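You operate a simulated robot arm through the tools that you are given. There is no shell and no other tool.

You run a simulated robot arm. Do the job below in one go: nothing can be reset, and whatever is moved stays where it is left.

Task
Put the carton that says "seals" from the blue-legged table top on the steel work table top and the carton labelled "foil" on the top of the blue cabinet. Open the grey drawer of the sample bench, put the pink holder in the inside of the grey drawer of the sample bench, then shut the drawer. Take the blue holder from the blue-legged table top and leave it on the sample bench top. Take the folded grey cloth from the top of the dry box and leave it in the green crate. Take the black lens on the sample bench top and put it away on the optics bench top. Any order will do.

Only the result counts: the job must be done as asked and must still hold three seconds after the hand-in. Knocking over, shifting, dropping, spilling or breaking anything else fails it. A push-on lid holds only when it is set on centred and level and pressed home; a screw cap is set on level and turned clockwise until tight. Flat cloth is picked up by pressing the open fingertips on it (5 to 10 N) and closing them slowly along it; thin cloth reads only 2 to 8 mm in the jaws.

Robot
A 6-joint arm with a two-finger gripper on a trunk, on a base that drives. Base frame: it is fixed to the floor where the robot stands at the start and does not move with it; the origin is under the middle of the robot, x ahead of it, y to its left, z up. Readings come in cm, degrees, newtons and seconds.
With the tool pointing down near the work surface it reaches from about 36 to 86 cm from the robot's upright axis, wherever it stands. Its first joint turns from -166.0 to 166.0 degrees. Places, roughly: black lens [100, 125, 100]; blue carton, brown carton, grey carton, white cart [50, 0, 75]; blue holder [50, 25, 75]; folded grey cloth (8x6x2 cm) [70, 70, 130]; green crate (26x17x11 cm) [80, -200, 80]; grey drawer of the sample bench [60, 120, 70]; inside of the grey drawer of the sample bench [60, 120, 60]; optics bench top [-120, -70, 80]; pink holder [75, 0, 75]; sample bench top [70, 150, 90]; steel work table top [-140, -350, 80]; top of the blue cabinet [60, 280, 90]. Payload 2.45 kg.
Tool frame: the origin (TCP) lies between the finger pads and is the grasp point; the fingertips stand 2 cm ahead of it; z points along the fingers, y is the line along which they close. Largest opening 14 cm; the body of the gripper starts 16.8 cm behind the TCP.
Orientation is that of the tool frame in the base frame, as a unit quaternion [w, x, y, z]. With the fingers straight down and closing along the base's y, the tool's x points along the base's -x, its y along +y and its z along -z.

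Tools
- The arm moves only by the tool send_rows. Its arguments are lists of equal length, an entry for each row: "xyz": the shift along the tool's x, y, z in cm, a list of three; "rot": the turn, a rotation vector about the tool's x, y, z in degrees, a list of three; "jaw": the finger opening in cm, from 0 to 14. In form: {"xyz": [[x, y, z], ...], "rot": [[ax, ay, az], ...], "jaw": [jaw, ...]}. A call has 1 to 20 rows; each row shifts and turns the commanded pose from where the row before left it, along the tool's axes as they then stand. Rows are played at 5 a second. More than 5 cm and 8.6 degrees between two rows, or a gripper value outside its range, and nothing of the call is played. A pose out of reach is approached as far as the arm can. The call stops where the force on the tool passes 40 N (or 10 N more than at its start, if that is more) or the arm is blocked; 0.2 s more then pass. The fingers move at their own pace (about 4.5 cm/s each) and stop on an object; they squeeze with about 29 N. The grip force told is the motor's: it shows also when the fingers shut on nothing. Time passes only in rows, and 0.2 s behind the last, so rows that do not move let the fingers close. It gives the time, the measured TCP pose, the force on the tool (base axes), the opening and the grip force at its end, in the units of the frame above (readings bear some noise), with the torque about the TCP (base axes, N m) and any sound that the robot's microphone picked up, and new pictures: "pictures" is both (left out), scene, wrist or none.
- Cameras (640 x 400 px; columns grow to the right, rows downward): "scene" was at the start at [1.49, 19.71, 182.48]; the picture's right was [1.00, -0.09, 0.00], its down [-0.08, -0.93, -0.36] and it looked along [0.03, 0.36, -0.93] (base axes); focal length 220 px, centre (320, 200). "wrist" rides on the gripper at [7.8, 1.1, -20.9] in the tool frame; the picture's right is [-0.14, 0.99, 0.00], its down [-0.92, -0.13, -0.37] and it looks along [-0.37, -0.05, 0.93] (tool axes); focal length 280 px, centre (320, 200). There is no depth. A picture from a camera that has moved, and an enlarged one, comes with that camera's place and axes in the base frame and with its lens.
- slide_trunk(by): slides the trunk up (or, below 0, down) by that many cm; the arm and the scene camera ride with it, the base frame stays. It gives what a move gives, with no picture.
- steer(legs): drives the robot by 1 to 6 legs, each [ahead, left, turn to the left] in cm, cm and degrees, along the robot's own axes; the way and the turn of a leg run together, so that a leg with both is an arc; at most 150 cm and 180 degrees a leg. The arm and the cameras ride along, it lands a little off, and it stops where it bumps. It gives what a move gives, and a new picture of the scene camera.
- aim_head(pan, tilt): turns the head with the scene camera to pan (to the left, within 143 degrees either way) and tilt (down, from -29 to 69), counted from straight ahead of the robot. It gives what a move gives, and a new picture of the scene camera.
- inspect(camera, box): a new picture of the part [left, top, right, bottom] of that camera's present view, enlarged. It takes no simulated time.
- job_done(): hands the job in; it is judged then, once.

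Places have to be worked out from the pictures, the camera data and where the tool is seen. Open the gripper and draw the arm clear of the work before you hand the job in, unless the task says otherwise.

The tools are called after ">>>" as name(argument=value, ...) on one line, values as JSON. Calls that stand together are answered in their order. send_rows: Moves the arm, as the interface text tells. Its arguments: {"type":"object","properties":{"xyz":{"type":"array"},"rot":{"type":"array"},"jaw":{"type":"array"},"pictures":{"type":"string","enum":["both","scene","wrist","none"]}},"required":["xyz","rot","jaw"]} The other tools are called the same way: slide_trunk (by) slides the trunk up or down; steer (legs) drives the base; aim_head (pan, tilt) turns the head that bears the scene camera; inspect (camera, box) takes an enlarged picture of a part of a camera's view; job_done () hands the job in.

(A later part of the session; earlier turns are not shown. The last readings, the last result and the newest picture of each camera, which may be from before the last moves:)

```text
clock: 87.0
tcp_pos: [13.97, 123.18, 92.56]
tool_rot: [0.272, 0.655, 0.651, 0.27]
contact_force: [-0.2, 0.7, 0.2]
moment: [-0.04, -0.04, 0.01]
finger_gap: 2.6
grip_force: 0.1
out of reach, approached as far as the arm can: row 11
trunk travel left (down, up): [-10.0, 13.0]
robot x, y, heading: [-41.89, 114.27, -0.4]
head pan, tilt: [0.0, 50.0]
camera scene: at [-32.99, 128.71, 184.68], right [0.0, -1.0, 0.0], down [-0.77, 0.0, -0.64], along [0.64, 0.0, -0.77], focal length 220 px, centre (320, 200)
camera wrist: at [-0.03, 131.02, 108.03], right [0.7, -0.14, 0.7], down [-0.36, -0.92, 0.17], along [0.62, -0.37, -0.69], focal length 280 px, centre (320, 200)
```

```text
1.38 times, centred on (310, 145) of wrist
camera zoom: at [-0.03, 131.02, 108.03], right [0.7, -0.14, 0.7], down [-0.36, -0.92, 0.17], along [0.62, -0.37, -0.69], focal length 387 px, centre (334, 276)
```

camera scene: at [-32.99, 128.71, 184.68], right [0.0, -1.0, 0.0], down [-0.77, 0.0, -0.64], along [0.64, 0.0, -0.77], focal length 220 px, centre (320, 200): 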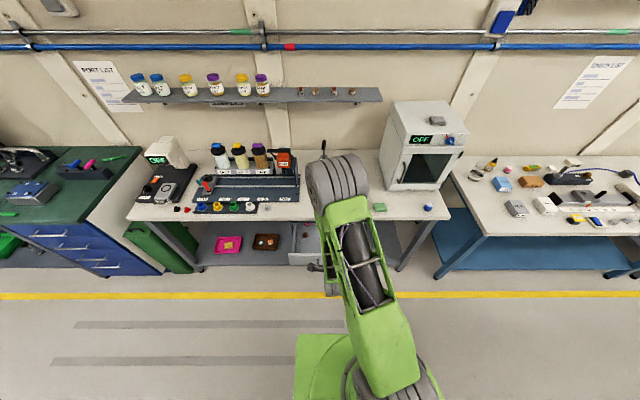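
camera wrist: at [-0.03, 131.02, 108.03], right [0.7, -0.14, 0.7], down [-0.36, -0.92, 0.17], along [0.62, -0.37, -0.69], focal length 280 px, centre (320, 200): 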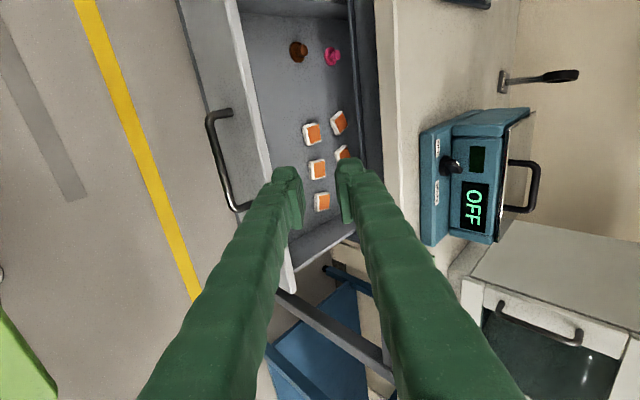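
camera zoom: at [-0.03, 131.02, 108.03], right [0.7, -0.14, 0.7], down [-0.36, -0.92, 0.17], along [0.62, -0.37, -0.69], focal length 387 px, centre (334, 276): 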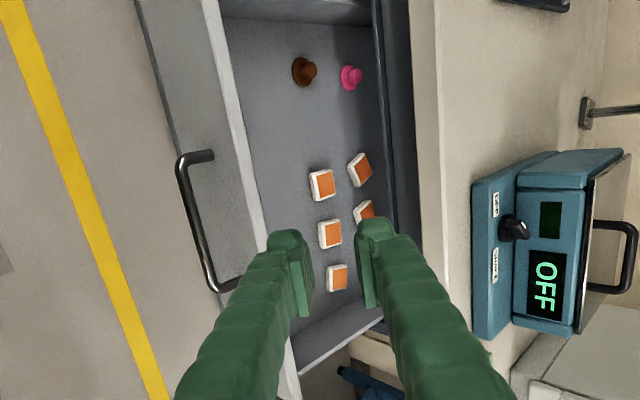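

The front tiles sit at about (36.5, 123, 67), leaving clear drawer floor at x 22–34. I return the gripper to straight-down, closing along y, before driving.

>>> send_rows(xyz=[[0, 0, 0], [0, 0, 0], [0, 0, 0], [0, 0, 0], [0, 0, 0], [0, 0, 0], [0, 0, 0], [0, 0, 0], [0, 0, 0], [0, 0, 0], [0, 0, 0], [0, 0, 0], [0, 0, 0], [0, 0, 0], [0, 0, 0], [0, 0, 0], [0, 0, 0]], rot=[[7.5, 0, 0], [7.5, 0, 0], [7.5, 0, 0], [7.5, 0, 0], [7.5, 0, 0], [7.5, 0, 0], [0, 0, -8.18], [0, 0, -8.18], [0, 0, -8.18], [0, 0, -8.18], [0, 0, -8.18], [0, 0, -8.18], [0, 0, -8.18], [0, 0, -8.18], [0, 0, -8.18], [0, 0, -8.18], [0, 0, -8.2]], jaw=[6, 6, 6, 6, 6, 6, 6, 6, 6, 6, 6, 6, 6, 6, 6, 6, 6], pictures="wrist")

```text
clock: 90.6
tcp_pos: [13.96, 122.64, 92.62]
tool_rot: [0.001, 0.0, 1.0, 0.0]
contact_force: [-0.5, -0.2, -0.2]
moment: [0.01, 0.02, -0.01]
finger_gap: 6.01
grip_force: 0.0
out of reach, approached as far as the arm can: row 4, 5
trunk travel left (down, up): [-10.0, 13.0]
robot x, y, heading: [-41.4, 114.67, -0.2]
head pan, tilt: [0.0, 50.0]
camera wrist: at [6.04, 123.72, 113.44], right [0.14, 0.99, 0.0], down [0.92, -0.13, 0.37], along [0.37, -0.05, -0.93], focal length 280 px, centre (320, 200)
```

wrist: 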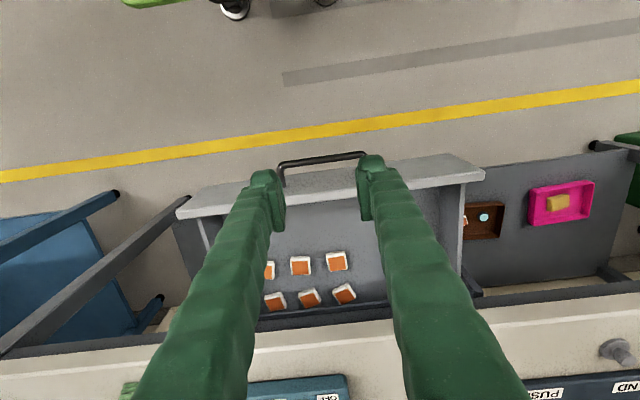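

Straight-down view confirms the free drawer floor between the front panel and the tiles. I raise the arm for clearance, then drive to the blue-legged table for the pink holder.

>>> send_rows(xyz=[[0, 0, -3], [0, 0, -4.5], [0, 0, -4.5], [0, 0, -4.5], [0, 0, -4.5], [0, 0, -4]], rot=[[0, 0, 0], [0, 0, 0], [0, 0, 0], [0, 0, 0], [0, 0, 0], [0, 0, 0]], jaw=[6, 6, 6, 6, 6, 6], pictures="none")

>>> steer(legs=[[0, -114.5, 0], [40, 0, 0]])

>>> inspect(camera="wrist", box=[0, 0, 640, 400])

```text
clock: 92.0
tcp_pos: [13.63, 122.69, 117.58]
tool_rot: [0.001, 0.003, 1.0, 0.0]
contact_force: [-0.3, 0.5, -0.3]
moment: [0.01, -0.01, 0.0]
finger_gap: 6.0
grip_force: 0.0
trunk travel left (down, up): [-10.0, 13.0]
robot x, y, heading: [-41.44, 114.45, -0.2]
head pan, tilt: [0.0, 50.0]
```

```text
clock: 104.4
tcp_pos: [54.43, 9.07, 117.53]
tool_rot: [0.001, 0.001, 1.0, 0.0]
contact_force: [-0.7, 0.8, 0.2]
moment: [0.0, 0.02, -0.02]
finger_gap: 6.02
grip_force: 0.0
trunk travel left (down, up): [-10.0, 13.0]
robot x, y, heading: [-0.98, 0.78, -0.2]
head pan, tilt: [0.0, 50.0]
camera scene: at [7.73, 14.94, 184.67], right [0.0, -1.0, 0.0], down [-0.77, 0.0, -0.64], along [0.64, 0.0, -0.77], focal length 220 px, centre (320, 200)
```

scene: 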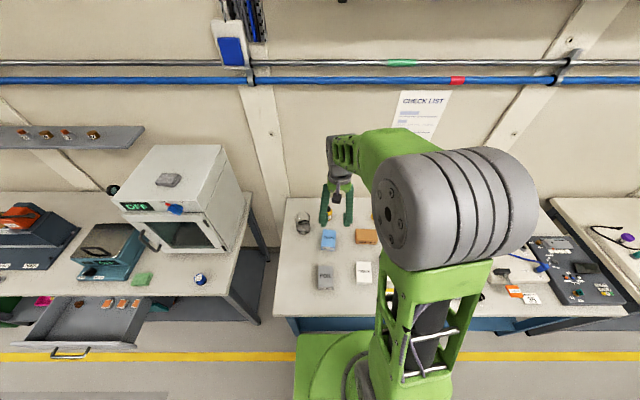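

```text
1.00 times, centred on (320, 200) of wrist (not enlarged: the box is as wide or as high as the picture)
camera zoom: at [46.56, 10.09, 138.39], right [0.14, 0.99, 0.0], down [0.92, -0.13, 0.37], along [0.37, -0.05, -0.93], focal length 280 px, centre (320, 200)
```

zoom: 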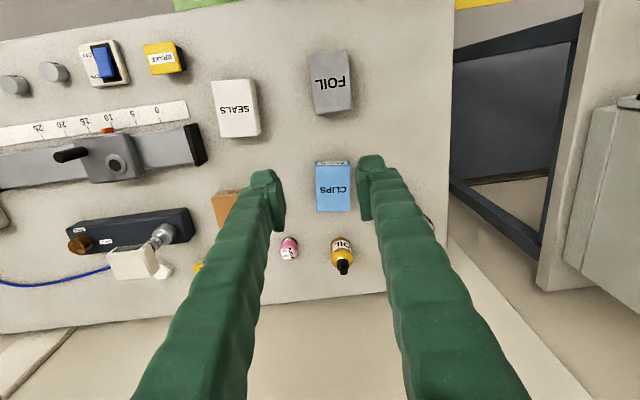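

The pink holder shows at about (79.5, -1.7) with the oil bottle well to its left. I move above it at z≈100 for a closer look.

>>> send_rows(xyz=[[-3.5, -1.55, 1.5], [-3.5, -1.55, 2.5], [-3.5, -1.55, 2.5], [-3.5, -1.55, 2.5], [-3.5, -1.55, 2.5], [-3.5, -1.55, 2.5], [-3.5, -1.55, 2.5], [0, 0, 0]], rot=[[0, 0, 0], [0, 0, 0], [0, 0, 0], [0, 0, 0], [0, 0, 0], [0, 0, 0], [0, 0, 0], [0, 0, 0]], jaw=[7, 7, 7, 7, 7, 7, 7, 7], pictures="wrist")

```text
clock: 106.2
tcp_pos: [78.83, -2.15, 101.16]
tool_rot: [0.002, 0.0, 1.0, 0.0]
contact_force: [0.3, 0.0, -0.4]
moment: [-0.03, -0.05, -0.01]
finger_gap: 7.01
grip_force: 0.1
trunk travel left (down, up): [-10.0, 13.0]
robot x, y, heading: [-1.06, 1.03, 0.1]
head pan, tilt: [0.0, 50.0]
camera wrist: at [70.98, -1.08, 121.96], right [0.14, 0.99, 0.0], down [0.92, -0.13, 0.37], along [0.37, -0.05, -0.93], focal length 280 px, centre (320, 200)
```

wrist: 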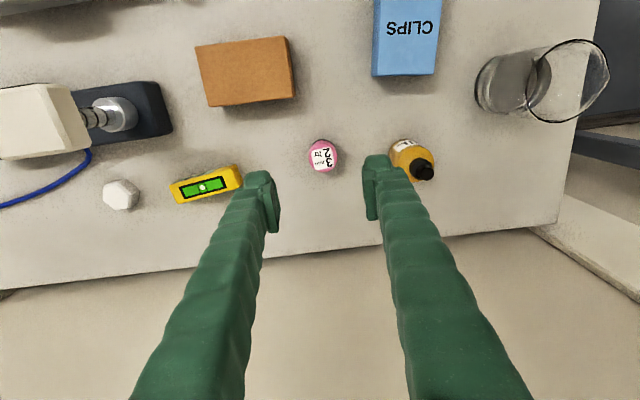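

The pink holder's top is at about (79.8, -1.9). I centre on it and descend most of the way.

>>> send_rows(xyz=[[-0.5, 0.15, 3], [-0.5, 0.1, 4], [0, 0, 4], [0, 0, 3], [0, 0, 1.5], [0, 0, 0]], rot=[[0, 0, 0], [0, 0, 0], [0, 0, 0], [0, 0, 0], [0, 0, 0], [0, 0, 0]], jaw=[7, 7, 7, 7, 7, 7], pictures="wrist")

>>> inspect(camera="wrist", box=[220, 130, 420, 255])

```text
clock: 107.6
tcp_pos: [79.95, -1.71, 85.61]
tool_rot: [0.001, 0.001, 1.0, 0.0]
contact_force: [0.3, 0.6, -0.2]
moment: [-0.01, -0.01, 0.0]
finger_gap: 6.98
grip_force: 0.0
trunk travel left (down, up): [-10.0, 13.0]
robot x, y, heading: [-1.32, 1.02, -0.0]
head pan, tilt: [0.0, 50.0]
camera wrist: at [72.03, -0.62, 106.39], right [0.14, 0.99, 0.0], down [0.92, -0.13, 0.37], along [0.37, -0.05, -0.93], focal length 280 px, centre (320, 200)
```

wrist: 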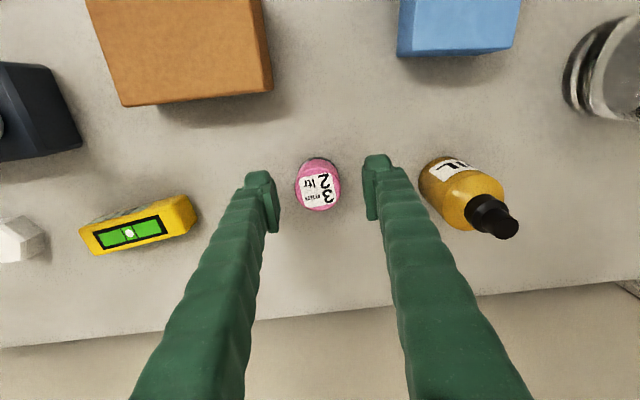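

```text
3.20 times, centred on (320, 192) of wrist
camera zoom: at [72.03, -0.62, 106.39], right [0.14, 0.99, 0.0], down [0.92, -0.13, 0.37], along [0.37, -0.05, -0.93], focal length 897 px, centre (320, 224)
```

zoom: 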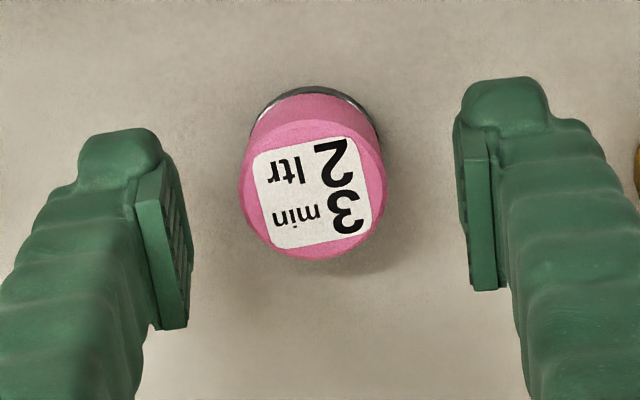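

The pink holder is centred between the fingers. I lower 3.3 cm, close firmly, and lift slowly.

>>> send_rows(xyz=[[0, -0.1, 1.2], [0, 0, 1.2], [0, 0, 0.8], [0, 0, 0], [0, 0, 0], [0, 0, 0], [0, 0, 0], [0, 0, 0], [0, 0, 0], [0, 0, -0.2], [0, 0, -0.2], [0, 0, -0.3], [0, 0, -0.3], [0, 0, -0.4], [0, 0, -0.4]], rot=[[0, 0, 0], [0, 0, 0], [0, 0, 0], [0, 0, 0], [0, 0, 0], [0, 0, 0], [0, 0, 0], [0, 0, 0], [0, 0, 0], [0, 0, 0], [0, 0, 0], [0, 0, 0], [0, 0, 0], [0, 0, 0], [0, 0, 0]], jaw=[7, 7, 7, 5.5, 4, 2, 0, 0, 0, 0, 0, 0, 0, 0, 0], pictures="wrist")

>>> inspect(camera="wrist", box=[220, 130, 420, 255])

```text
clock: 110.8
tcp_pos: [80.03, -1.62, 84.27]
tool_rot: [0.002, 0.0, 1.0, 0.0]
contact_force: [0.2, -0.4, -0.9]
moment: [0.01, -0.01, 0.0]
finger_gap: 3.83
grip_force: 28.9
trunk travel left (down, up): [-10.0, 13.0]
robot x, y, heading: [-1.02, 0.71, -0.2]
head pan, tilt: [0.0, 50.0]
camera wrist: at [72.11, -0.61, 105.08], right [0.14, 0.99, 0.0], down [0.92, -0.13, 0.37], along [0.37, -0.05, -0.93], focal length 280 px, centre (320, 200)
```

wrist: 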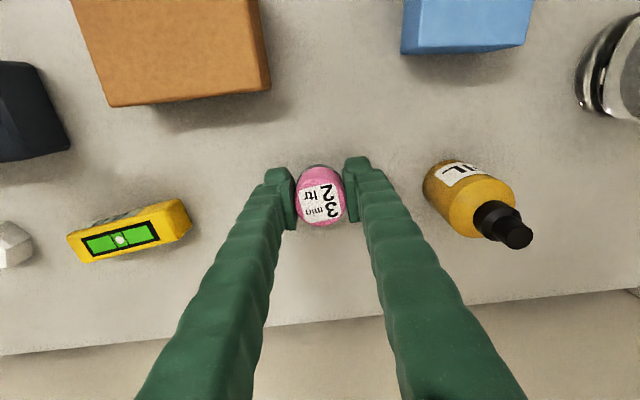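

```text
3.20 times, centred on (320, 192) of wrist
camera zoom: at [72.11, -0.61, 105.08], right [0.14, 0.99, 0.0], down [0.92, -0.13, 0.37], along [0.37, -0.05, -0.93], focal length 897 px, centre (320, 224)
```

zoom: 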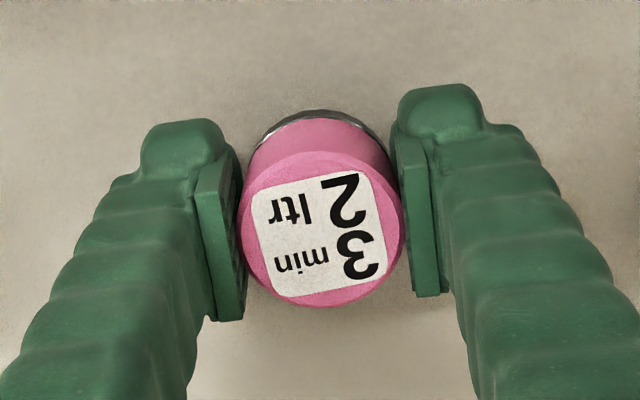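

The pink holder rides in the jaws as the blue one did. I lift gently to z≈118 and draw it in toward the robot.

>>> send_rows(xyz=[[0, 0, -0.5], [0, 0, -0.8], [0, 0, -1.1], [0, 0, -1.5], [0, 0, -1.8], [0, 0, -2], [0, 0, -2], [0, 0, -2], [0, 0, -2], [0, 0, -2], [0.5, 0, -2], [1, 0, -2], [1.5, 0, -2], [2, 0, -2], [2, 0, -2], [2, 0, -2], [2, 0, -2], [2, 0, -1], [1.5, 0, -0.5], [0.8, 0, 0]], rot=[[0, 0, 0], [0, 0, 0], [0, 0, 0], [0, 0, 0], [0, 0, 0], [0, 0, 0], [0, 0, 0], [0, 0, 0], [0, 0, 0], [0, 0, 0], [0, 0, 0], [0, 0, 0], [0, 0, 0], [0, 0, 0], [0, 0, 0], [0, 0, 0], [0, 0, 0], [0, 0, 0], [0, 0, 0], [0, 0, 0]], jaw=[0, 0, 0, 0, 0, 0, 0, 0, 0, 0, 0, 0, 0, 0, 0, 0, 0, 0, 0, 0], pictures="none")

>>> send_rows(xyz=[[0.8, 0.5, 0], [1.5, 1, 0], [2, 1.5, 0], [2, 1.5, 0], [2, 1.5, 0], [1.5, 1, 0], [0.5, 0.5, 0], [0, 0, 0]], rot=[[0, 0, 0], [0, 0, 0], [0, 0, 0], [0, 0, 0], [0, 0, 0], [0, 0, 0], [0, 0, 0], [0, 0, 0]], jaw=[0, 0, 0, 0, 0, 0, 0, 0], pictures="wrist")

```text
clock: 115.0
tcp_pos: [64.48, -1.49, 115.49]
tool_rot: [0.001, 0.0, 1.0, 0.0]
contact_force: [-0.6, -0.4, -0.4]
moment: [0.02, 0.0, -0.02]
finger_gap: 3.83
grip_force: 28.7
trunk travel left (down, up): [-10.0, 13.0]
robot x, y, heading: [-0.87, 0.72, -0.0]
head pan, tilt: [0.0, 50.0]
```

```text
clock: 116.8
tcp_pos: [54.08, 5.68, 115.36]
tool_rot: [0.001, 0.002, 1.0, 0.0]
contact_force: [-0.4, -0.4, -0.4]
moment: [0.02, -0.01, -0.03]
finger_gap: 3.82
grip_force: 28.8
trunk travel left (down, up): [-10.0, 13.0]
robot x, y, heading: [-1.16, 0.63, -0.1]
head pan, tilt: [0.0, 50.0]
camera wrist: at [46.34, 6.88, 136.19], right [0.14, 0.99, 0.0], down [0.92, -0.13, 0.37], along [0.37, -0.05, -0.93], focal length 280 px, centre (320, 200)
```

wrist: 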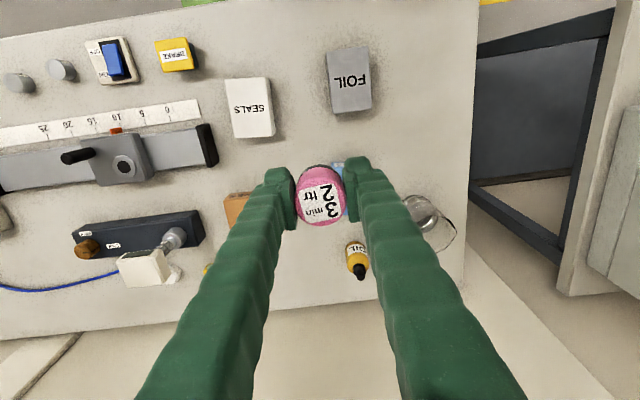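

The pink holder is secure. I drive back and left so that the gripper comes over the open drawer.

>>> steer(legs=[[-27, 0, 0], [0, 116, 0]])

>>> inspect(camera="wrist", box=[0, 0, 640, 400])

```text
clock: 129.0
tcp_pos: [28.87, 124.8, 115.48]
tool_rot: [0.002, 0.011, 1.0, 0.0]
contact_force: [-0.2, -0.5, -0.7]
moment: [0.02, -0.02, -0.02]
finger_gap: 3.81
grip_force: 29.1
trunk travel left (down, up): [-10.0, 13.0]
robot x, y, heading: [-26.33, 120.99, -1.5]
head pan, tilt: [0.0, 50.0]
camera scene: at [-17.59, 134.81, 184.67], right [-0.02, -1.0, 0.0], down [-0.77, 0.02, -0.64], along [0.64, -0.01, -0.77], focal length 220 px, centre (320, 200)
```

scene: 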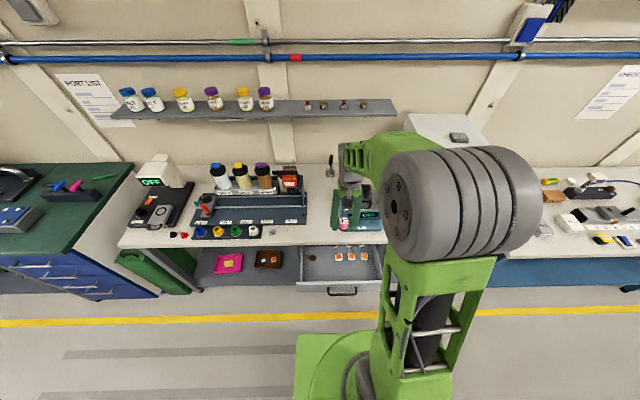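

```text
1.00 times, centred on (320, 200) of wrist (not enlarged: the box is as wide or as high as the picture)
camera zoom: at [20.96, 125.96, 136.19], right [0.16, 0.99, 0.0], down [0.92, -0.15, 0.37], along [0.37, -0.06, -0.93], focal length 280 px, centre (320, 200)
```

zoom: 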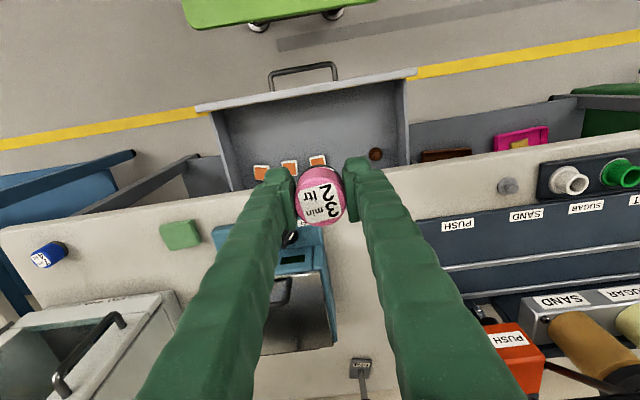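

The gripper is above the free part of the drawer at about (28.9, 124.8). I lower the holder to a few centimetres above the drawer floor.

>>> send_rows(xyz=[[0.3, 0, 1], [0.3, 0, 2], [0.3, 0, 3], [0, 0, 3], [0, 0, 3], [0, 0, 3], [0, 0, 3], [0, 0, 3], [0, 0, 3], [0, 0, 3], [0, 0, 3], [0, 0, 3], [0, 0, 3], [0, 0, 2.5], [0, 0, 1.5], [0, 0, 0.8], [0, 0, 0]], rot=[[0, 0, 0], [0, 0, 0], [0, 0, 0], [0, 0, 0], [0, 0, 0], [0, 0, 0], [0, 0, 0], [0, 0, 0], [0, 0, 0], [0, 0, 0], [0, 0, 0], [0, 0, 0], [0, 0, 0], [0, 0, 0], [0, 0, 0], [0, 0, 0], [0, 0, 0]], jaw=[0, 0, 0, 0, 0, 0, 0, 0, 0, 0, 0, 0, 0, 0, 0, 0, 0], pictures="both")

```text
clock: 132.6
tcp_pos: [27.89, 124.7, 74.53]
tool_rot: [0.002, 0.01, 1.0, -0.001]
contact_force: [0.5, 0.7, -1.4]
moment: [0.0, 0.01, 0.0]
finger_gap: 3.8
grip_force: 29.4
trunk travel left (down, up): [-10.0, 13.0]
robot x, y, heading: [-26.88, 121.28, -1.3]
head pan, tilt: [0.0, 50.0]
camera scene: at [-17.59, 134.8, 184.67], right [-0.02, -1.0, 0.0], down [-0.77, 0.02, -0.64], along [0.64, -0.01, -0.77], focal length 220 px, centre (320, 200)
camera wrist: at [20.2, 125.88, 95.27], right [0.16, 0.99, 0.0], down [0.92, -0.15, 0.37], along [0.37, -0.06, -0.93], focal length 280 px, centre (320, 200)
```

scene: 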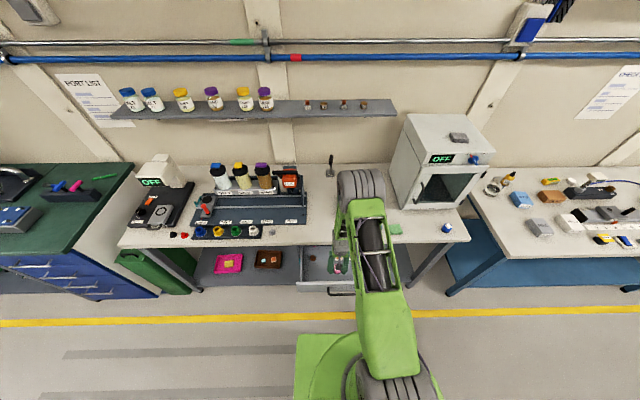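
wrist: 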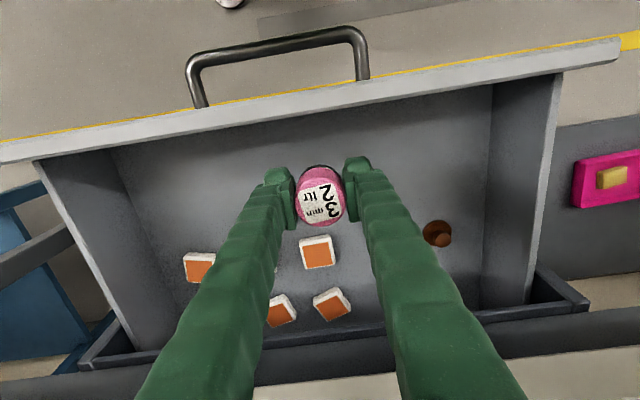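

The landing spot is well clear of the tiles. I lower in half-centimetre steps until it touches the drawer floor.

>>> send_rows(xyz=[[0, 0, 0.7], [0, 0, 0.7], [0, 0, 0.7], [0, 0, 0.7], [0, 0, 0.5], [0, 0, 0.5], [0, 0, 0.4], [0, 0, 0.3], [0, 0, 0.3], [0, 0, 0.3], [0, 0, 0.3], [0, 0, 0.3], [0, 0, 0.3], [0, 0, 0.3], [0, 0, 0.3], [0, 0, 0.3], [0, 0, 0.3], [0, 0, 0.3]], rot=[[0, 0, 0], [0, 0, 0], [0, 0, 0], [0, 0, 0], [0, 0, 0], [0, 0, 0], [0, 0, 0], [0, 0, 0], [0, 0, 0], [0, 0, 0], [0, 0, 0], [0, 0, 0], [0, 0, 0], [0, 0, 0], [0, 0, 0], [0, 0, 0], [0, 0, 0], [0, 0, 0]], jaw=[0, 0, 0, 0, 0, 0, 0, 0, 0, 0, 0, 0, 0, 0, 0, 0, 0, 0], pictures="wrist")

```text
clock: 136.4
tcp_pos: [28.05, 124.75, 66.87]
tool_rot: [0.002, 0.01, 1.0, 0.0]
contact_force: [0.0, -0.1, -1.3]
moment: [0.0, -0.02, -0.02]
finger_gap: 3.77
grip_force: 28.9
trunk travel left (down, up): [-10.0, 13.0]
robot x, y, heading: [-26.48, 120.49, -1.5]
head pan, tilt: [0.0, 50.0]
camera wrist: at [20.19, 125.99, 87.81], right [0.16, 0.99, 0.0], down [0.92, -0.15, 0.37], along [0.37, -0.06, -0.93], focal length 280 px, centre (320, 200)
```

wrist: 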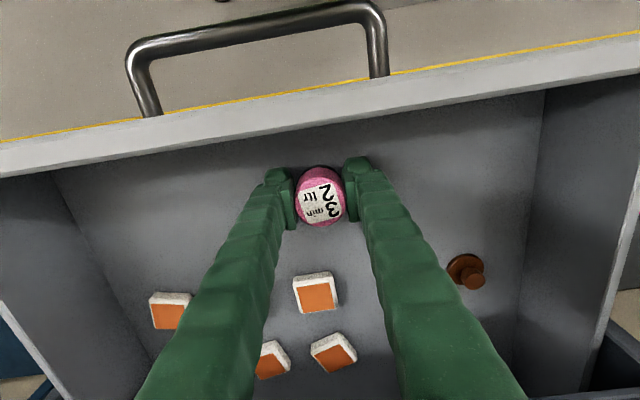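

No contact yet at z=66.9. I keep lowering in 0.3 cm steps.

>>> send_rows(xyz=[[0, 0, 0.3], [0, 0, 0.3], [0, 0, 0.3], [0, 0, 0.3], [0, 0, 0.3], [0, 0, 0.3], [0, 0, 0.3], [0, 0, 0.3], [0, 0, 0.3], [0, 0, 0.3]], rot=[[0, 0, 0], [0, 0, 0], [0, 0, 0], [0, 0, 0], [0, 0, 0], [0, 0, 0], [0, 0, 0], [0, 0, 0], [0, 0, 0], [0, 0, 0]], jaw=[0, 0, 0, 0, 0, 0, 0, 0, 0, 0], pictures="wrist")

```text
clock: 137.3
tcp_pos: [28.42, 124.79, 66.31]
tool_rot: [0.005, 0.01, 1.0, -0.001]
contact_force: [1.3, -1.8, 23.6]
moment: [-0.08, 0.28, 0.08]
finger_gap: 3.75
grip_force: 28.5
trunk travel left (down, up): [-10.0, 13.0]
robot x, y, heading: [-26.61, 121.04, -1.2]
head pan, tilt: [0.0, 50.0]
stopped in row 4: the force on the tool passed its limit at 46 N (the readings are from after the stop); the commanded pose is now the measured one
camera wrist: at [20.5, 126.02, 87.15], right [0.16, 0.99, 0.0], down [0.91, -0.15, 0.38], along [0.37, -0.06, -0.93], focal length 280 px, centre (320, 200)
```

wrist: 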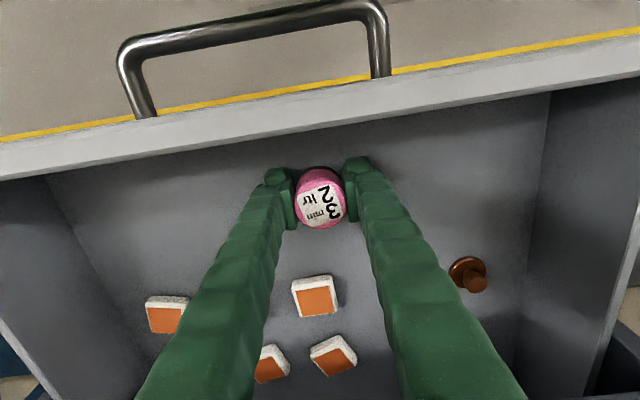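

The holder touched the drawer floor at TCP z≈66.3. I ease up slightly, open the jaws, and rise.

>>> send_rows(xyz=[[0, 0, -0.2], [0, 0, 0], [0, 0, 0], [0, 0, 0], [0, 0, 0], [0, 0, -1.5], [0, 0, -3], [0, 0, -4], [0, 0, -4], [0, 0, -4], [0, 0, -4], [0, 0, -4], [0, 0, -3]], rot=[[0, 0, 0], [0, 0, 0], [0, 0, 0], [0, 0, 0], [0, 0, 0], [0, 0, 0], [0, 0, 0], [0, 0, 0], [0, 0, 0], [0, 0, 0], [0, 0, 0], [0, 0, 0], [0, 0, 0]], jaw=[0, 4.5, 6, 6, 6, 6, 6, 6, 6, 6, 6, 6, 6], pictures="wrist")

>>> inspect(camera="wrist", box=[100, 50, 500, 300])

```text
clock: 140.2
tcp_pos: [28.09, 124.76, 93.87]
tool_rot: [0.004, 0.011, 1.0, 0.0]
contact_force: [0.1, -0.7, 0.4]
moment: [0.0, 0.0, 0.01]
finger_gap: 6.01
grip_force: 0.0
trunk travel left (down, up): [-10.0, 13.0]
robot x, y, heading: [-26.98, 121.03, -1.1]
head pan, tilt: [0.0, 50.0]
camera wrist: at [20.06, 125.93, 114.65], right [0.16, 0.99, 0.0], down [0.92, -0.15, 0.37], along [0.37, -0.06, -0.93], focal length 280 px, centre (320, 200)
```

wrist: 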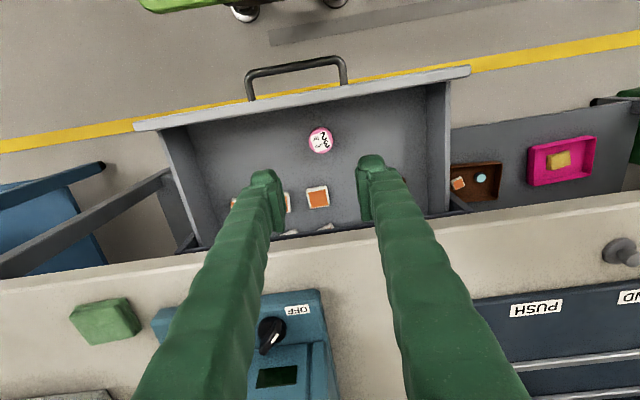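

```text
1.60 times, centred on (300, 175) of wrist
camera zoom: at [20.06, 125.93, 114.65], right [0.16, 0.99, 0.0], down [0.92, -0.15, 0.37], along [0.37, -0.06, -0.93], focal length 449 px, centre (352, 240)
```

zoom: 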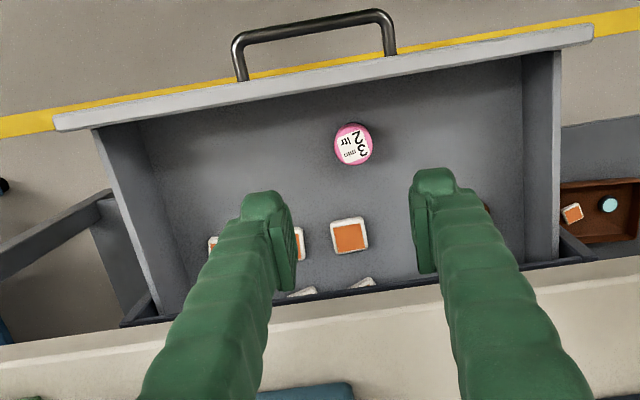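

The pink holder stands upright in the drawer, clear of the tiles. I back the base 12 cm so I can come down in front of the handle and push the drawer shut.

>>> steer(legs=[[-13, 0, 1.3]])

>>> inspect(camera="wrist", box=[0, 0, 640, 400])

```text
clock: 141.4
tcp_pos: [14.95, 126.31, 93.8]
tool_rot: [0.004, -0.002, 1.0, 0.0]
contact_force: [-1.4, -0.4, -0.5]
moment: [-0.02, -0.06, -0.01]
finger_gap: 6.0
grip_force: 0.1
trunk travel left (down, up): [-10.0, 13.0]
robot x, y, heading: [-38.97, 120.59, 0.3]
head pan, tilt: [0.0, 50.0]
camera scene: at [-30.97, 135.12, 184.68], right [0.0, -1.0, 0.0], down [-0.77, 0.0, -0.64], along [0.64, 0.0, -0.77], focal length 220 px, centre (320, 200)
```

scene: 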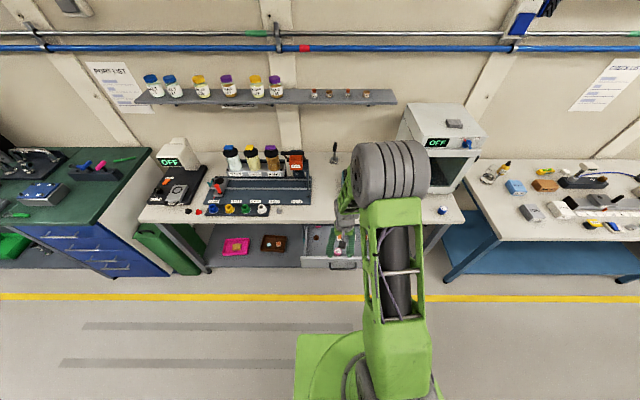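

```text
1.00 times, centred on (320, 200) of wrist (not enlarged: the box is as wide or as high as the picture)
camera zoom: at [7.0, 127.21, 114.66], right [0.13, 0.99, 0.0], down [0.92, -0.12, 0.38], along [0.37, -0.05, -0.93], focal length 280 px, centre (320, 200)
```

zoom: 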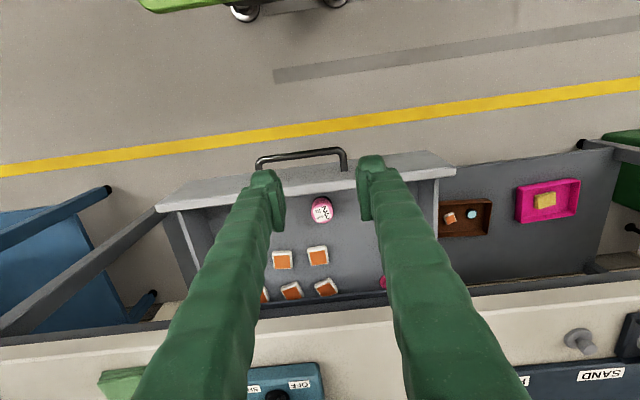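

The handle is just ahead below. I move in front of it with the jaws closing, then lower to the bar's height.

>>> send_rows(xyz=[[2.3, -1.5, 0], [2.3, -1.6, 0], [0, 0, 2], [0, 0, 4], [0, 0, 4], [0, 0, 4], [0, 0, 4], [0, 0, 3.5], [0, 0, 2], [0, 0, 0.8], [0, 0, 0]], rot=[[0, 0, 0], [0, 0, 0], [0, 0, 0], [0, 0, 0], [0, 0, 0], [0, 0, 0], [0, 0, 0], [0, 0, 0], [0, 0, 0], [0, 0, 0], [0, 0, 0]], jaw=[2, 0, 0, 0, 0, 0, 0, 0, 0, 0, 0], pictures="wrist")

>>> inspect(camera="wrist", box=[220, 100, 420, 260])

```text
clock: 143.8
tcp_pos: [10.56, 123.18, 69.38]
tool_rot: [0.004, -0.002, 1.0, 0.0]
contact_force: [-0.2, -0.3, -0.2]
moment: [-0.02, 0.02, -0.02]
finger_gap: 0.0
grip_force: 29.5
trunk travel left (down, up): [-10.0, 13.0]
robot x, y, heading: [-39.5, 120.99, 0.3]
head pan, tilt: [0.0, 50.0]
camera wrist: at [2.66, 124.17, 90.26], right [0.13, 0.99, 0.0], down [0.92, -0.12, 0.38], along [0.37, -0.05, -0.93], focal length 280 px, centre (320, 200)
```

wrist: 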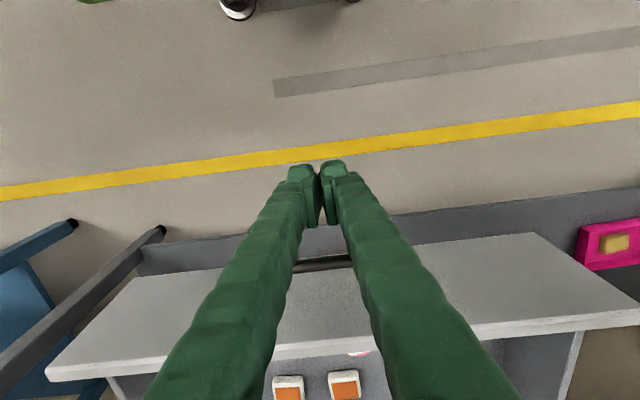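

```text
2.50 times, centred on (320, 180) of wrist
camera zoom: at [2.66, 124.17, 90.26], right [0.13, 0.99, 0.0], down [0.92, -0.12, 0.38], along [0.37, -0.05, -0.93], focal length 701 px, centre (320, 250)
```

zoom: 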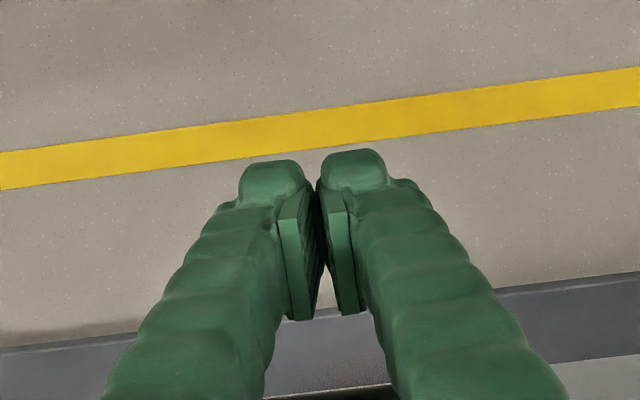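

The fingers are closed about 3 cm in front of the bar at the right height. I push slowly forward.

>>> send_rows(xyz=[[-0.6, 0, 0], [-0.8, 0, 0], [-0.8, 0, 0], [-0.5, 0, 0], [-0.4, 0, 0], [-0.4, 0, 0], [-0.5, 0, 0], [-0.6, 0, 0], [-0.7, 0, 0], [-0.7, 0, 0], [-0.7, 0, 0], [-0.7, 0, 0], [-0.7, 0, 0], [-0.7, 0, 0], [-0.7, 0, 0], [-0.7, 0, 0], [-0.7, 0, 0], [-0.7, 0, 0], [-0.7, 0, 0], [-0.7, 0, 0]], rot=[[0, 0, 0], [0, 0, 0], [0, 0, 0], [0, 0, 0], [0, 0, 0], [0, 0, 0], [0, 0, 0], [0, 0, 0], [0, 0, 0], [0, 0, 0], [0, 0, 0], [0, 0, 0], [0, 0, 0], [0, 0, 0], [0, 0, 0], [0, 0, 0], [0, 0, 0], [0, 0, 0], [0, 0, 0], [0, 0, 0]], jaw=[0, 0, 0, 0, 0, 0, 0, 0, 0, 0, 0, 0, 0, 0, 0, 0, 0, 0, 0, 0], pictures="wrist")

```text
clock: 148.0
tcp_pos: [23.72, 123.06, 69.48]
tool_rot: [0.004, -0.002, 1.0, 0.001]
contact_force: [0.9, -0.4, 0.4]
moment: [-0.05, -0.01, -0.01]
finger_gap: 0.0
grip_force: 28.4
trunk travel left (down, up): [-10.0, 13.0]
robot x, y, heading: [-39.5, 121.03, 0.0]
head pan, tilt: [0.0, 50.0]
camera wrist: at [15.72, 124.13, 90.39], right [0.13, 0.99, 0.0], down [0.92, -0.12, 0.38], along [0.37, -0.05, -0.93], focal length 280 px, centre (320, 200)
```

wrist: 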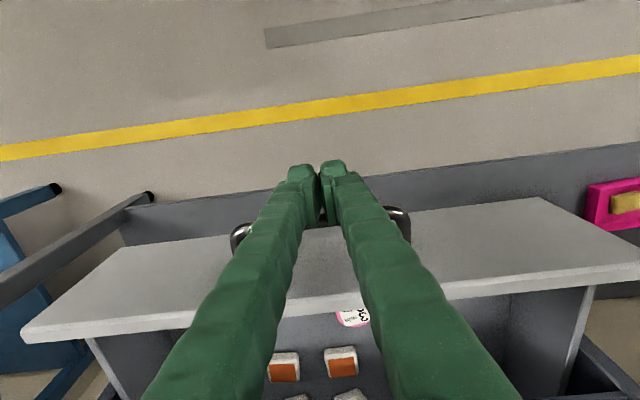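

The fingers are pushing the bar and the drawer moves with little force. I continue until it reaches its stop.

>>> send_rows(xyz=[[-0.5, 0, 0], [-0.6, 0, 0], [-0.6, 0, 0], [-0.6, 0, 0], [-0.6, 0, 0], [-0.6, 0, 0], [-0.6, 0, 0], [-0.6, 0, 0], [-0.6, 0, 0], [-0.6, 0, 0], [-0.6, 0, 0], [-0.6, 0, 0], [-0.5, 0, 0], [-0.4, 0, 0], [-0.3, 0, 0], [-0.3, 0, 0], [-0.3, 0, 0], [-0.3, 0, 0], [-0.3, 0, 0], [-0.3, 0, 0]], rot=[[0, 0, 0], [0, 0, 0], [0, 0, 0], [0, 0, 0], [0, 0, 0], [0, 0, 0], [0, 0, 0], [0, 0, 0], [0, 0, 0], [0, 0, 0], [0, 0, 0], [0, 0, 0], [0, 0, 0], [0, 0, 0], [0, 0, 0], [0, 0, 0], [0, 0, 0], [0, 0, 0], [0, 0, 0], [0, 0, 0]], jaw=[0, 0, 0, 0, 0, 0, 0, 0, 0, 0, 0, 0, 0, 0, 0, 0, 0, 0, 0, 0], pictures="wrist")

```text
clock: 152.2
tcp_pos: [32.85, 123.16, 69.62]
tool_rot: [0.0, -0.001, 1.0, 0.0]
contact_force: [-14.8, 1.9, 4.1]
moment: [0.03, -0.07, -0.04]
finger_gap: 0.62
grip_force: 29.2
trunk travel left (down, up): [-10.0, 13.0]
robot x, y, heading: [-39.01, 120.9, 0.3]
head pan, tilt: [0.0, 50.0]
camera wrist: at [25.16, 124.2, 90.43], right [0.13, 0.99, 0.0], down [0.92, -0.12, 0.37], along [0.37, -0.05, -0.93], focal length 280 px, centre (320, 200)
```

wrist: 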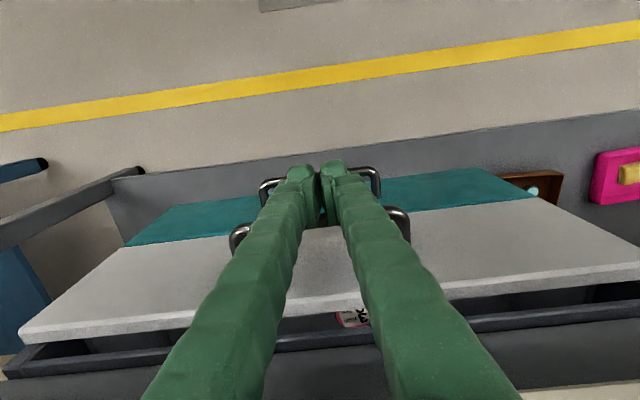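

The force is rising at TCP x≈32.9, which matches the closed position. I press a little further to make sure it is fully home.

>>> send_rows(xyz=[[-0.3, 0, 0], [-0.3, 0, 0], [-0.3, 0, 0], [-0.3, 0, 0], [-0.3, 0, 0], [-0.3, 0, 0]], rot=[[0, 0, 0], [0, 0, 0], [0, 0, 0], [0, 0, 0], [0, 0, 0], [0, 0, 0]], jaw=[0, 0, 0, 0, 0, 0], pictures="wrist")

```text
clock: 152.8
tcp_pos: [33.01, 123.18, 69.27]
tool_rot: [-0.007, -0.002, 1.0, 0.0]
contact_force: [-5.5, 0.4, -2.0]
moment: [0.04, -0.01, -0.06]
finger_gap: 0.0
grip_force: 29.2
trunk travel left (down, up): [-10.0, 13.0]
robot x, y, heading: [-39.76, 121.13, 0.2]
head pan, tilt: [0.0, 50.0]
stopped in row 2: the force on the tool passed its limit at 42 N (the readings are from after the stop); the commanded pose is now the measured one
camera wrist: at [25.44, 124.19, 90.22], right [0.13, 0.99, 0.0], down [0.93, -0.12, 0.36], along [0.35, -0.05, -0.93], focal length 280 px, centre (320, 200)
```

wrist: 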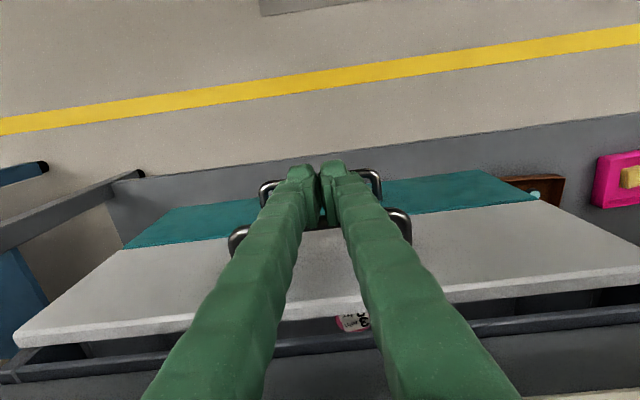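

The drawer is shut against its stop. I back the fingers off the bar and lift clear of the bench.

>>> send_rows(xyz=[[2, 0, 0], [3, 0, 0], [3, 0, -2], [1, 0, -4], [0, 0, -4.5], [0, 0, -4.5], [0, 0, -4.5], [0, 0, -4.5], [0, 0, -4.5], [0, 0, -4.5], [0, 0, -4.5], [0, 0, -4.5], [0, 0, -4.5]], rot=[[0, 0, 0], [0, 0, 0], [0, 0, 0], [0, 0, 0], [0, 0, 0], [0, 0, 0], [0, 0, 0], [0, 0, 0], [0, 0, 0], [0, 0, 0], [0, 0, 0], [0, 0, 0], [0, 0, 0]], jaw=[0, 0, 2, 4, 6, 8, 8, 8, 8, 8, 8, 8, 8], pictures="both")

>>> inspect(camera="scene", box=[260, 120, 420, 280])

```text
clock: 155.6
tcp_pos: [24.48, 123.31, 116.13]
tool_rot: [-0.004, -0.003, 1.0, 0.0]
contact_force: [-0.1, 0.2, 0.6]
moment: [0.03, 0.01, -0.03]
finger_gap: 7.99
grip_force: 0.0
trunk travel left (down, up): [-10.0, 13.0]
robot x, y, heading: [-39.57, 121.01, 0.2]
head pan, tilt: [0.0, 50.0]
camera scene: at [-30.95, 135.13, 184.68], right [0.0, -1.0, 0.0], down [-0.77, 0.0, -0.64], along [0.64, 0.0, -0.77], focal length 220 px, centre (320, 200)
camera wrist: at [16.83, 124.26, 137.05], right [0.13, 0.99, 0.0], down [0.92, -0.12, 0.36], along [0.36, -0.05, -0.93], focal length 280 px, centre (320, 200)
```

scene: 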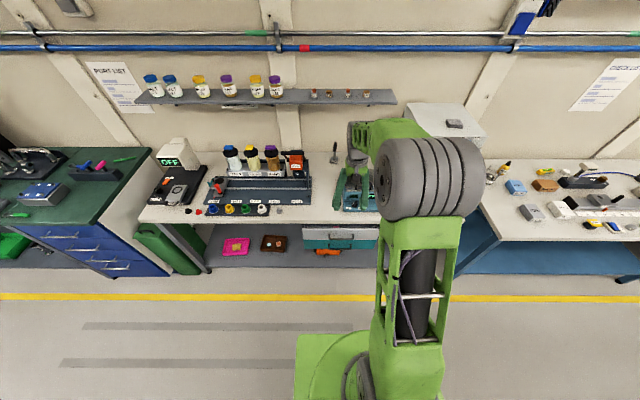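
wrist: 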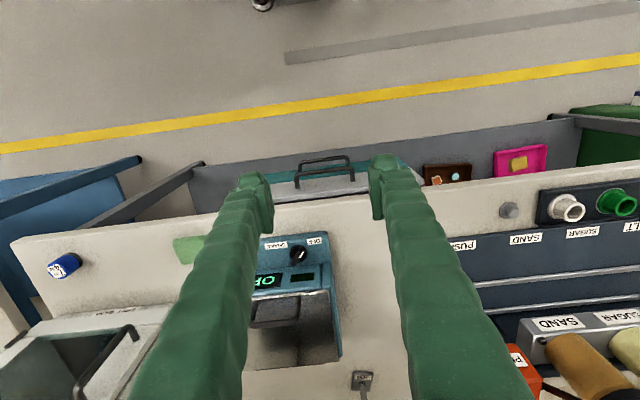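

```text
2.50 times, centred on (340, 200) of scene
camera zoom: at [-30.95, 135.13, 184.68], right [0.0, -1.0, 0.0], down [-0.77, 0.0, -0.64], along [0.64, 0.0, -0.77], focal length 549 px, centre (270, 200)
```

zoom: 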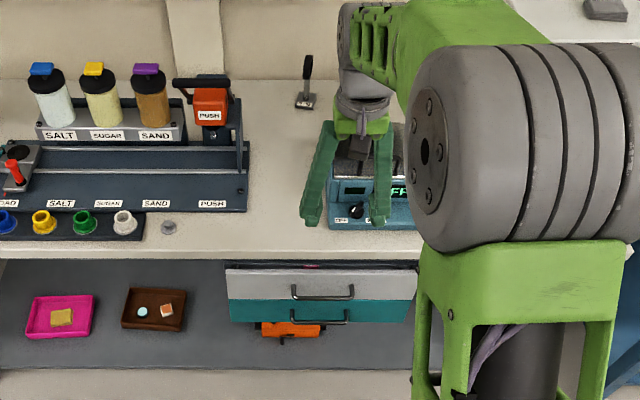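

The drawer is closed and flush with the teal one below. Next is the lens: a wall shelf at about x=81, z=129 overhangs it, so I need a close look at its shape and facing before planning a forward-tilted grasp.

>>> inspect(camera="scene", box=[310, 130, 360, 170])

>>> inspect(camera="wrist", box=[320, 350, 400, 400])

```text
10.00 times, centred on (335, 150) of scene
camera zoom: at [-30.95, 135.13, 184.68], right [0.0, -1.0, 0.0], down [-0.77, 0.0, -0.64], along [0.64, 0.0, -0.77], focal length 2194 px, centre (170, 700)
```

zoom: 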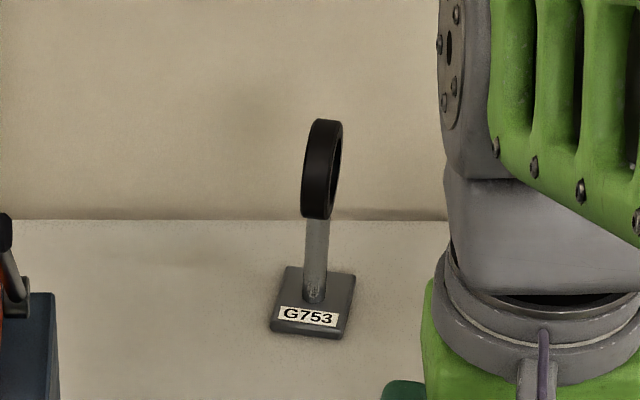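

```text
8.00 times, centred on (360, 375) of wrist
camera zoom: at [16.83, 124.26, 137.05], right [0.13, 0.99, 0.0], down [0.92, -0.12, 0.36], along [0.36, -0.05, -0.93], focal length 2243 px, centre (0, -1200)
```

zoom: 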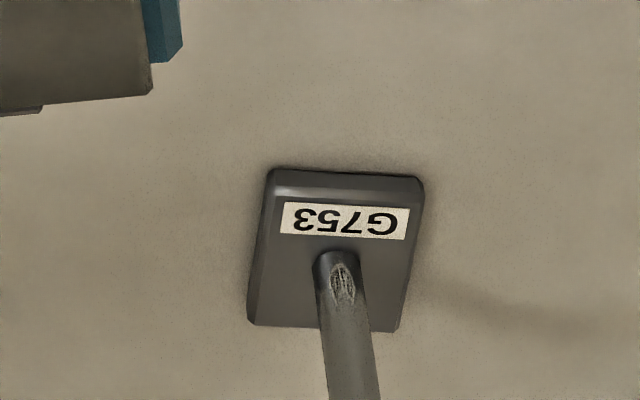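

The lens ring is about 6.7 cm across and 1.7 cm thick, centred near (87.6, 125.3, 97), turned about 11° from the y axis. I turn the tool 11.5° and tilt it 60° forward so I can reach it under the shelf.

>>> send_rows(xyz=[[0, 0, -1], [0, 0, -1], [0, 0, 0], [0, 0, 0], [0, 0, 0], [0, 0, 0], [0, 0, 0], [0, 0, 0], [0, 0, 0], [0, 0, 0]], rot=[[0, 0, 5.75], [0, 0, 5.75], [0, -7.5, 0], [0, -7.5, 0], [0, -7.5, 0], [0, -7.5, 0], [0, -7.5, 0], [0, -7.5, 0], [0, -7.5, 0], [0, -7.5, 0]], jaw=[6, 6, 6, 6, 6, 6, 6, 6, 6, 6], pictures="both")

```text
clock: 157.8
tcp_pos: [24.46, 122.67, 117.78]
tool_rot: [0.467, 0.089, 0.878, -0.056]
contact_force: [0.6, 0.8, -0.6]
moment: [-0.03, 0.02, -0.06]
finger_gap: 6.01
grip_force: 0.0
out of reach, approached as far as the arm can: row 8
trunk travel left (down, up): [-10.0, 13.0]
robot x, y, heading: [-39.56, 120.67, 0.3]
head pan, tilt: [0.0, 50.0]
camera scene: at [-30.83, 135.19, 184.66], right [0.0, -1.0, 0.0], down [-0.77, 0.0, -0.64], along [0.64, 0.0, -0.77], focal length 220 px, centre (320, 200)
camera wrist: at [3.44, 128.23, 122.98], right [0.28, 0.95, 0.1], down [0.18, -0.15, 0.97], along [0.94, -0.26, -0.22], focal length 280 px, centre (320, 200)
```

scene: 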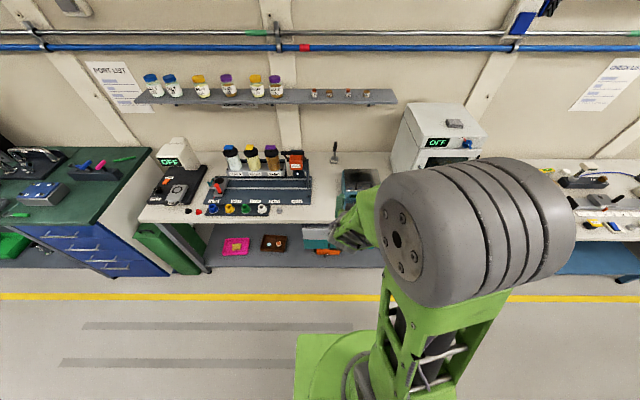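
wrist: 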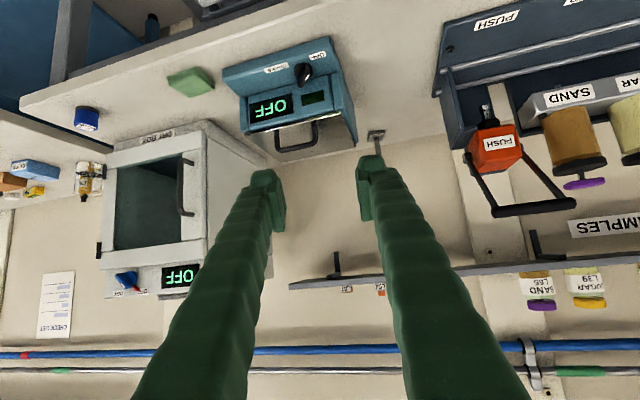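

The tool is tilted about 56° and yawed 12.6°, with the lens visible at px (377,140). I drive the base forward 24 cm to bring the lens in reach.

>>> steer(legs=[[24, 0, 0]])

>>> inspect(camera="wrist", box=[0, 0, 640, 400])

```text
clock: 159.6
tcp_pos: [48.44, 122.81, 117.73]
tool_rot: [0.466, 0.087, 0.879, -0.056]
contact_force: [0.4, 0.9, -1.1]
moment: [-0.01, 0.01, -0.01]
finger_gap: 6.03
grip_force: 0.0
trunk travel left (down, up): [-10.0, 13.0]
robot x, y, heading: [-15.38, 121.05, 0.2]
head pan, tilt: [0.0, 50.0]
camera scene: at [-6.68, 135.26, 184.66], right [0.01, -1.0, 0.0], down [-0.77, 0.0, -0.64], along [0.64, 0.0, -0.77], focal length 220 px, centre (320, 200)
```

scene: 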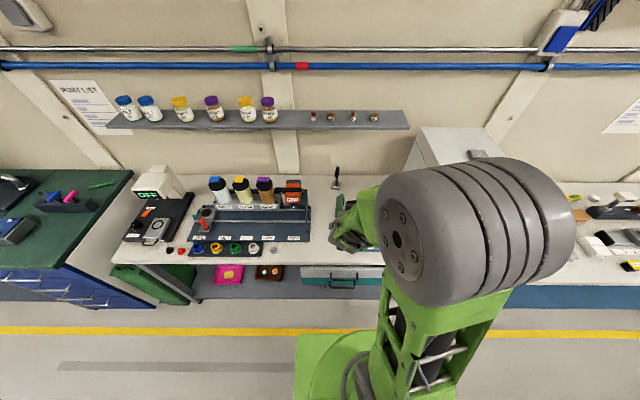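

```text
1.00 times, centred on (320, 200) of wrist (not enlarged: the box is as wide or as high as the picture)
camera zoom: at [27.58, 128.35, 122.97], right [0.28, 0.96, 0.1], down [0.18, -0.15, 0.97], along [0.94, -0.25, -0.22], focal length 280 px, centre (320, 200)
```

zoom: 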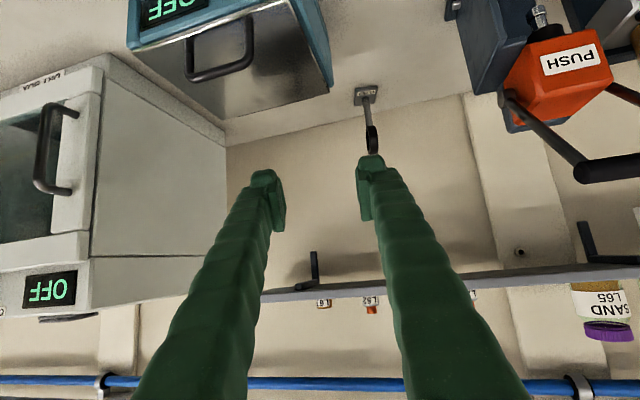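

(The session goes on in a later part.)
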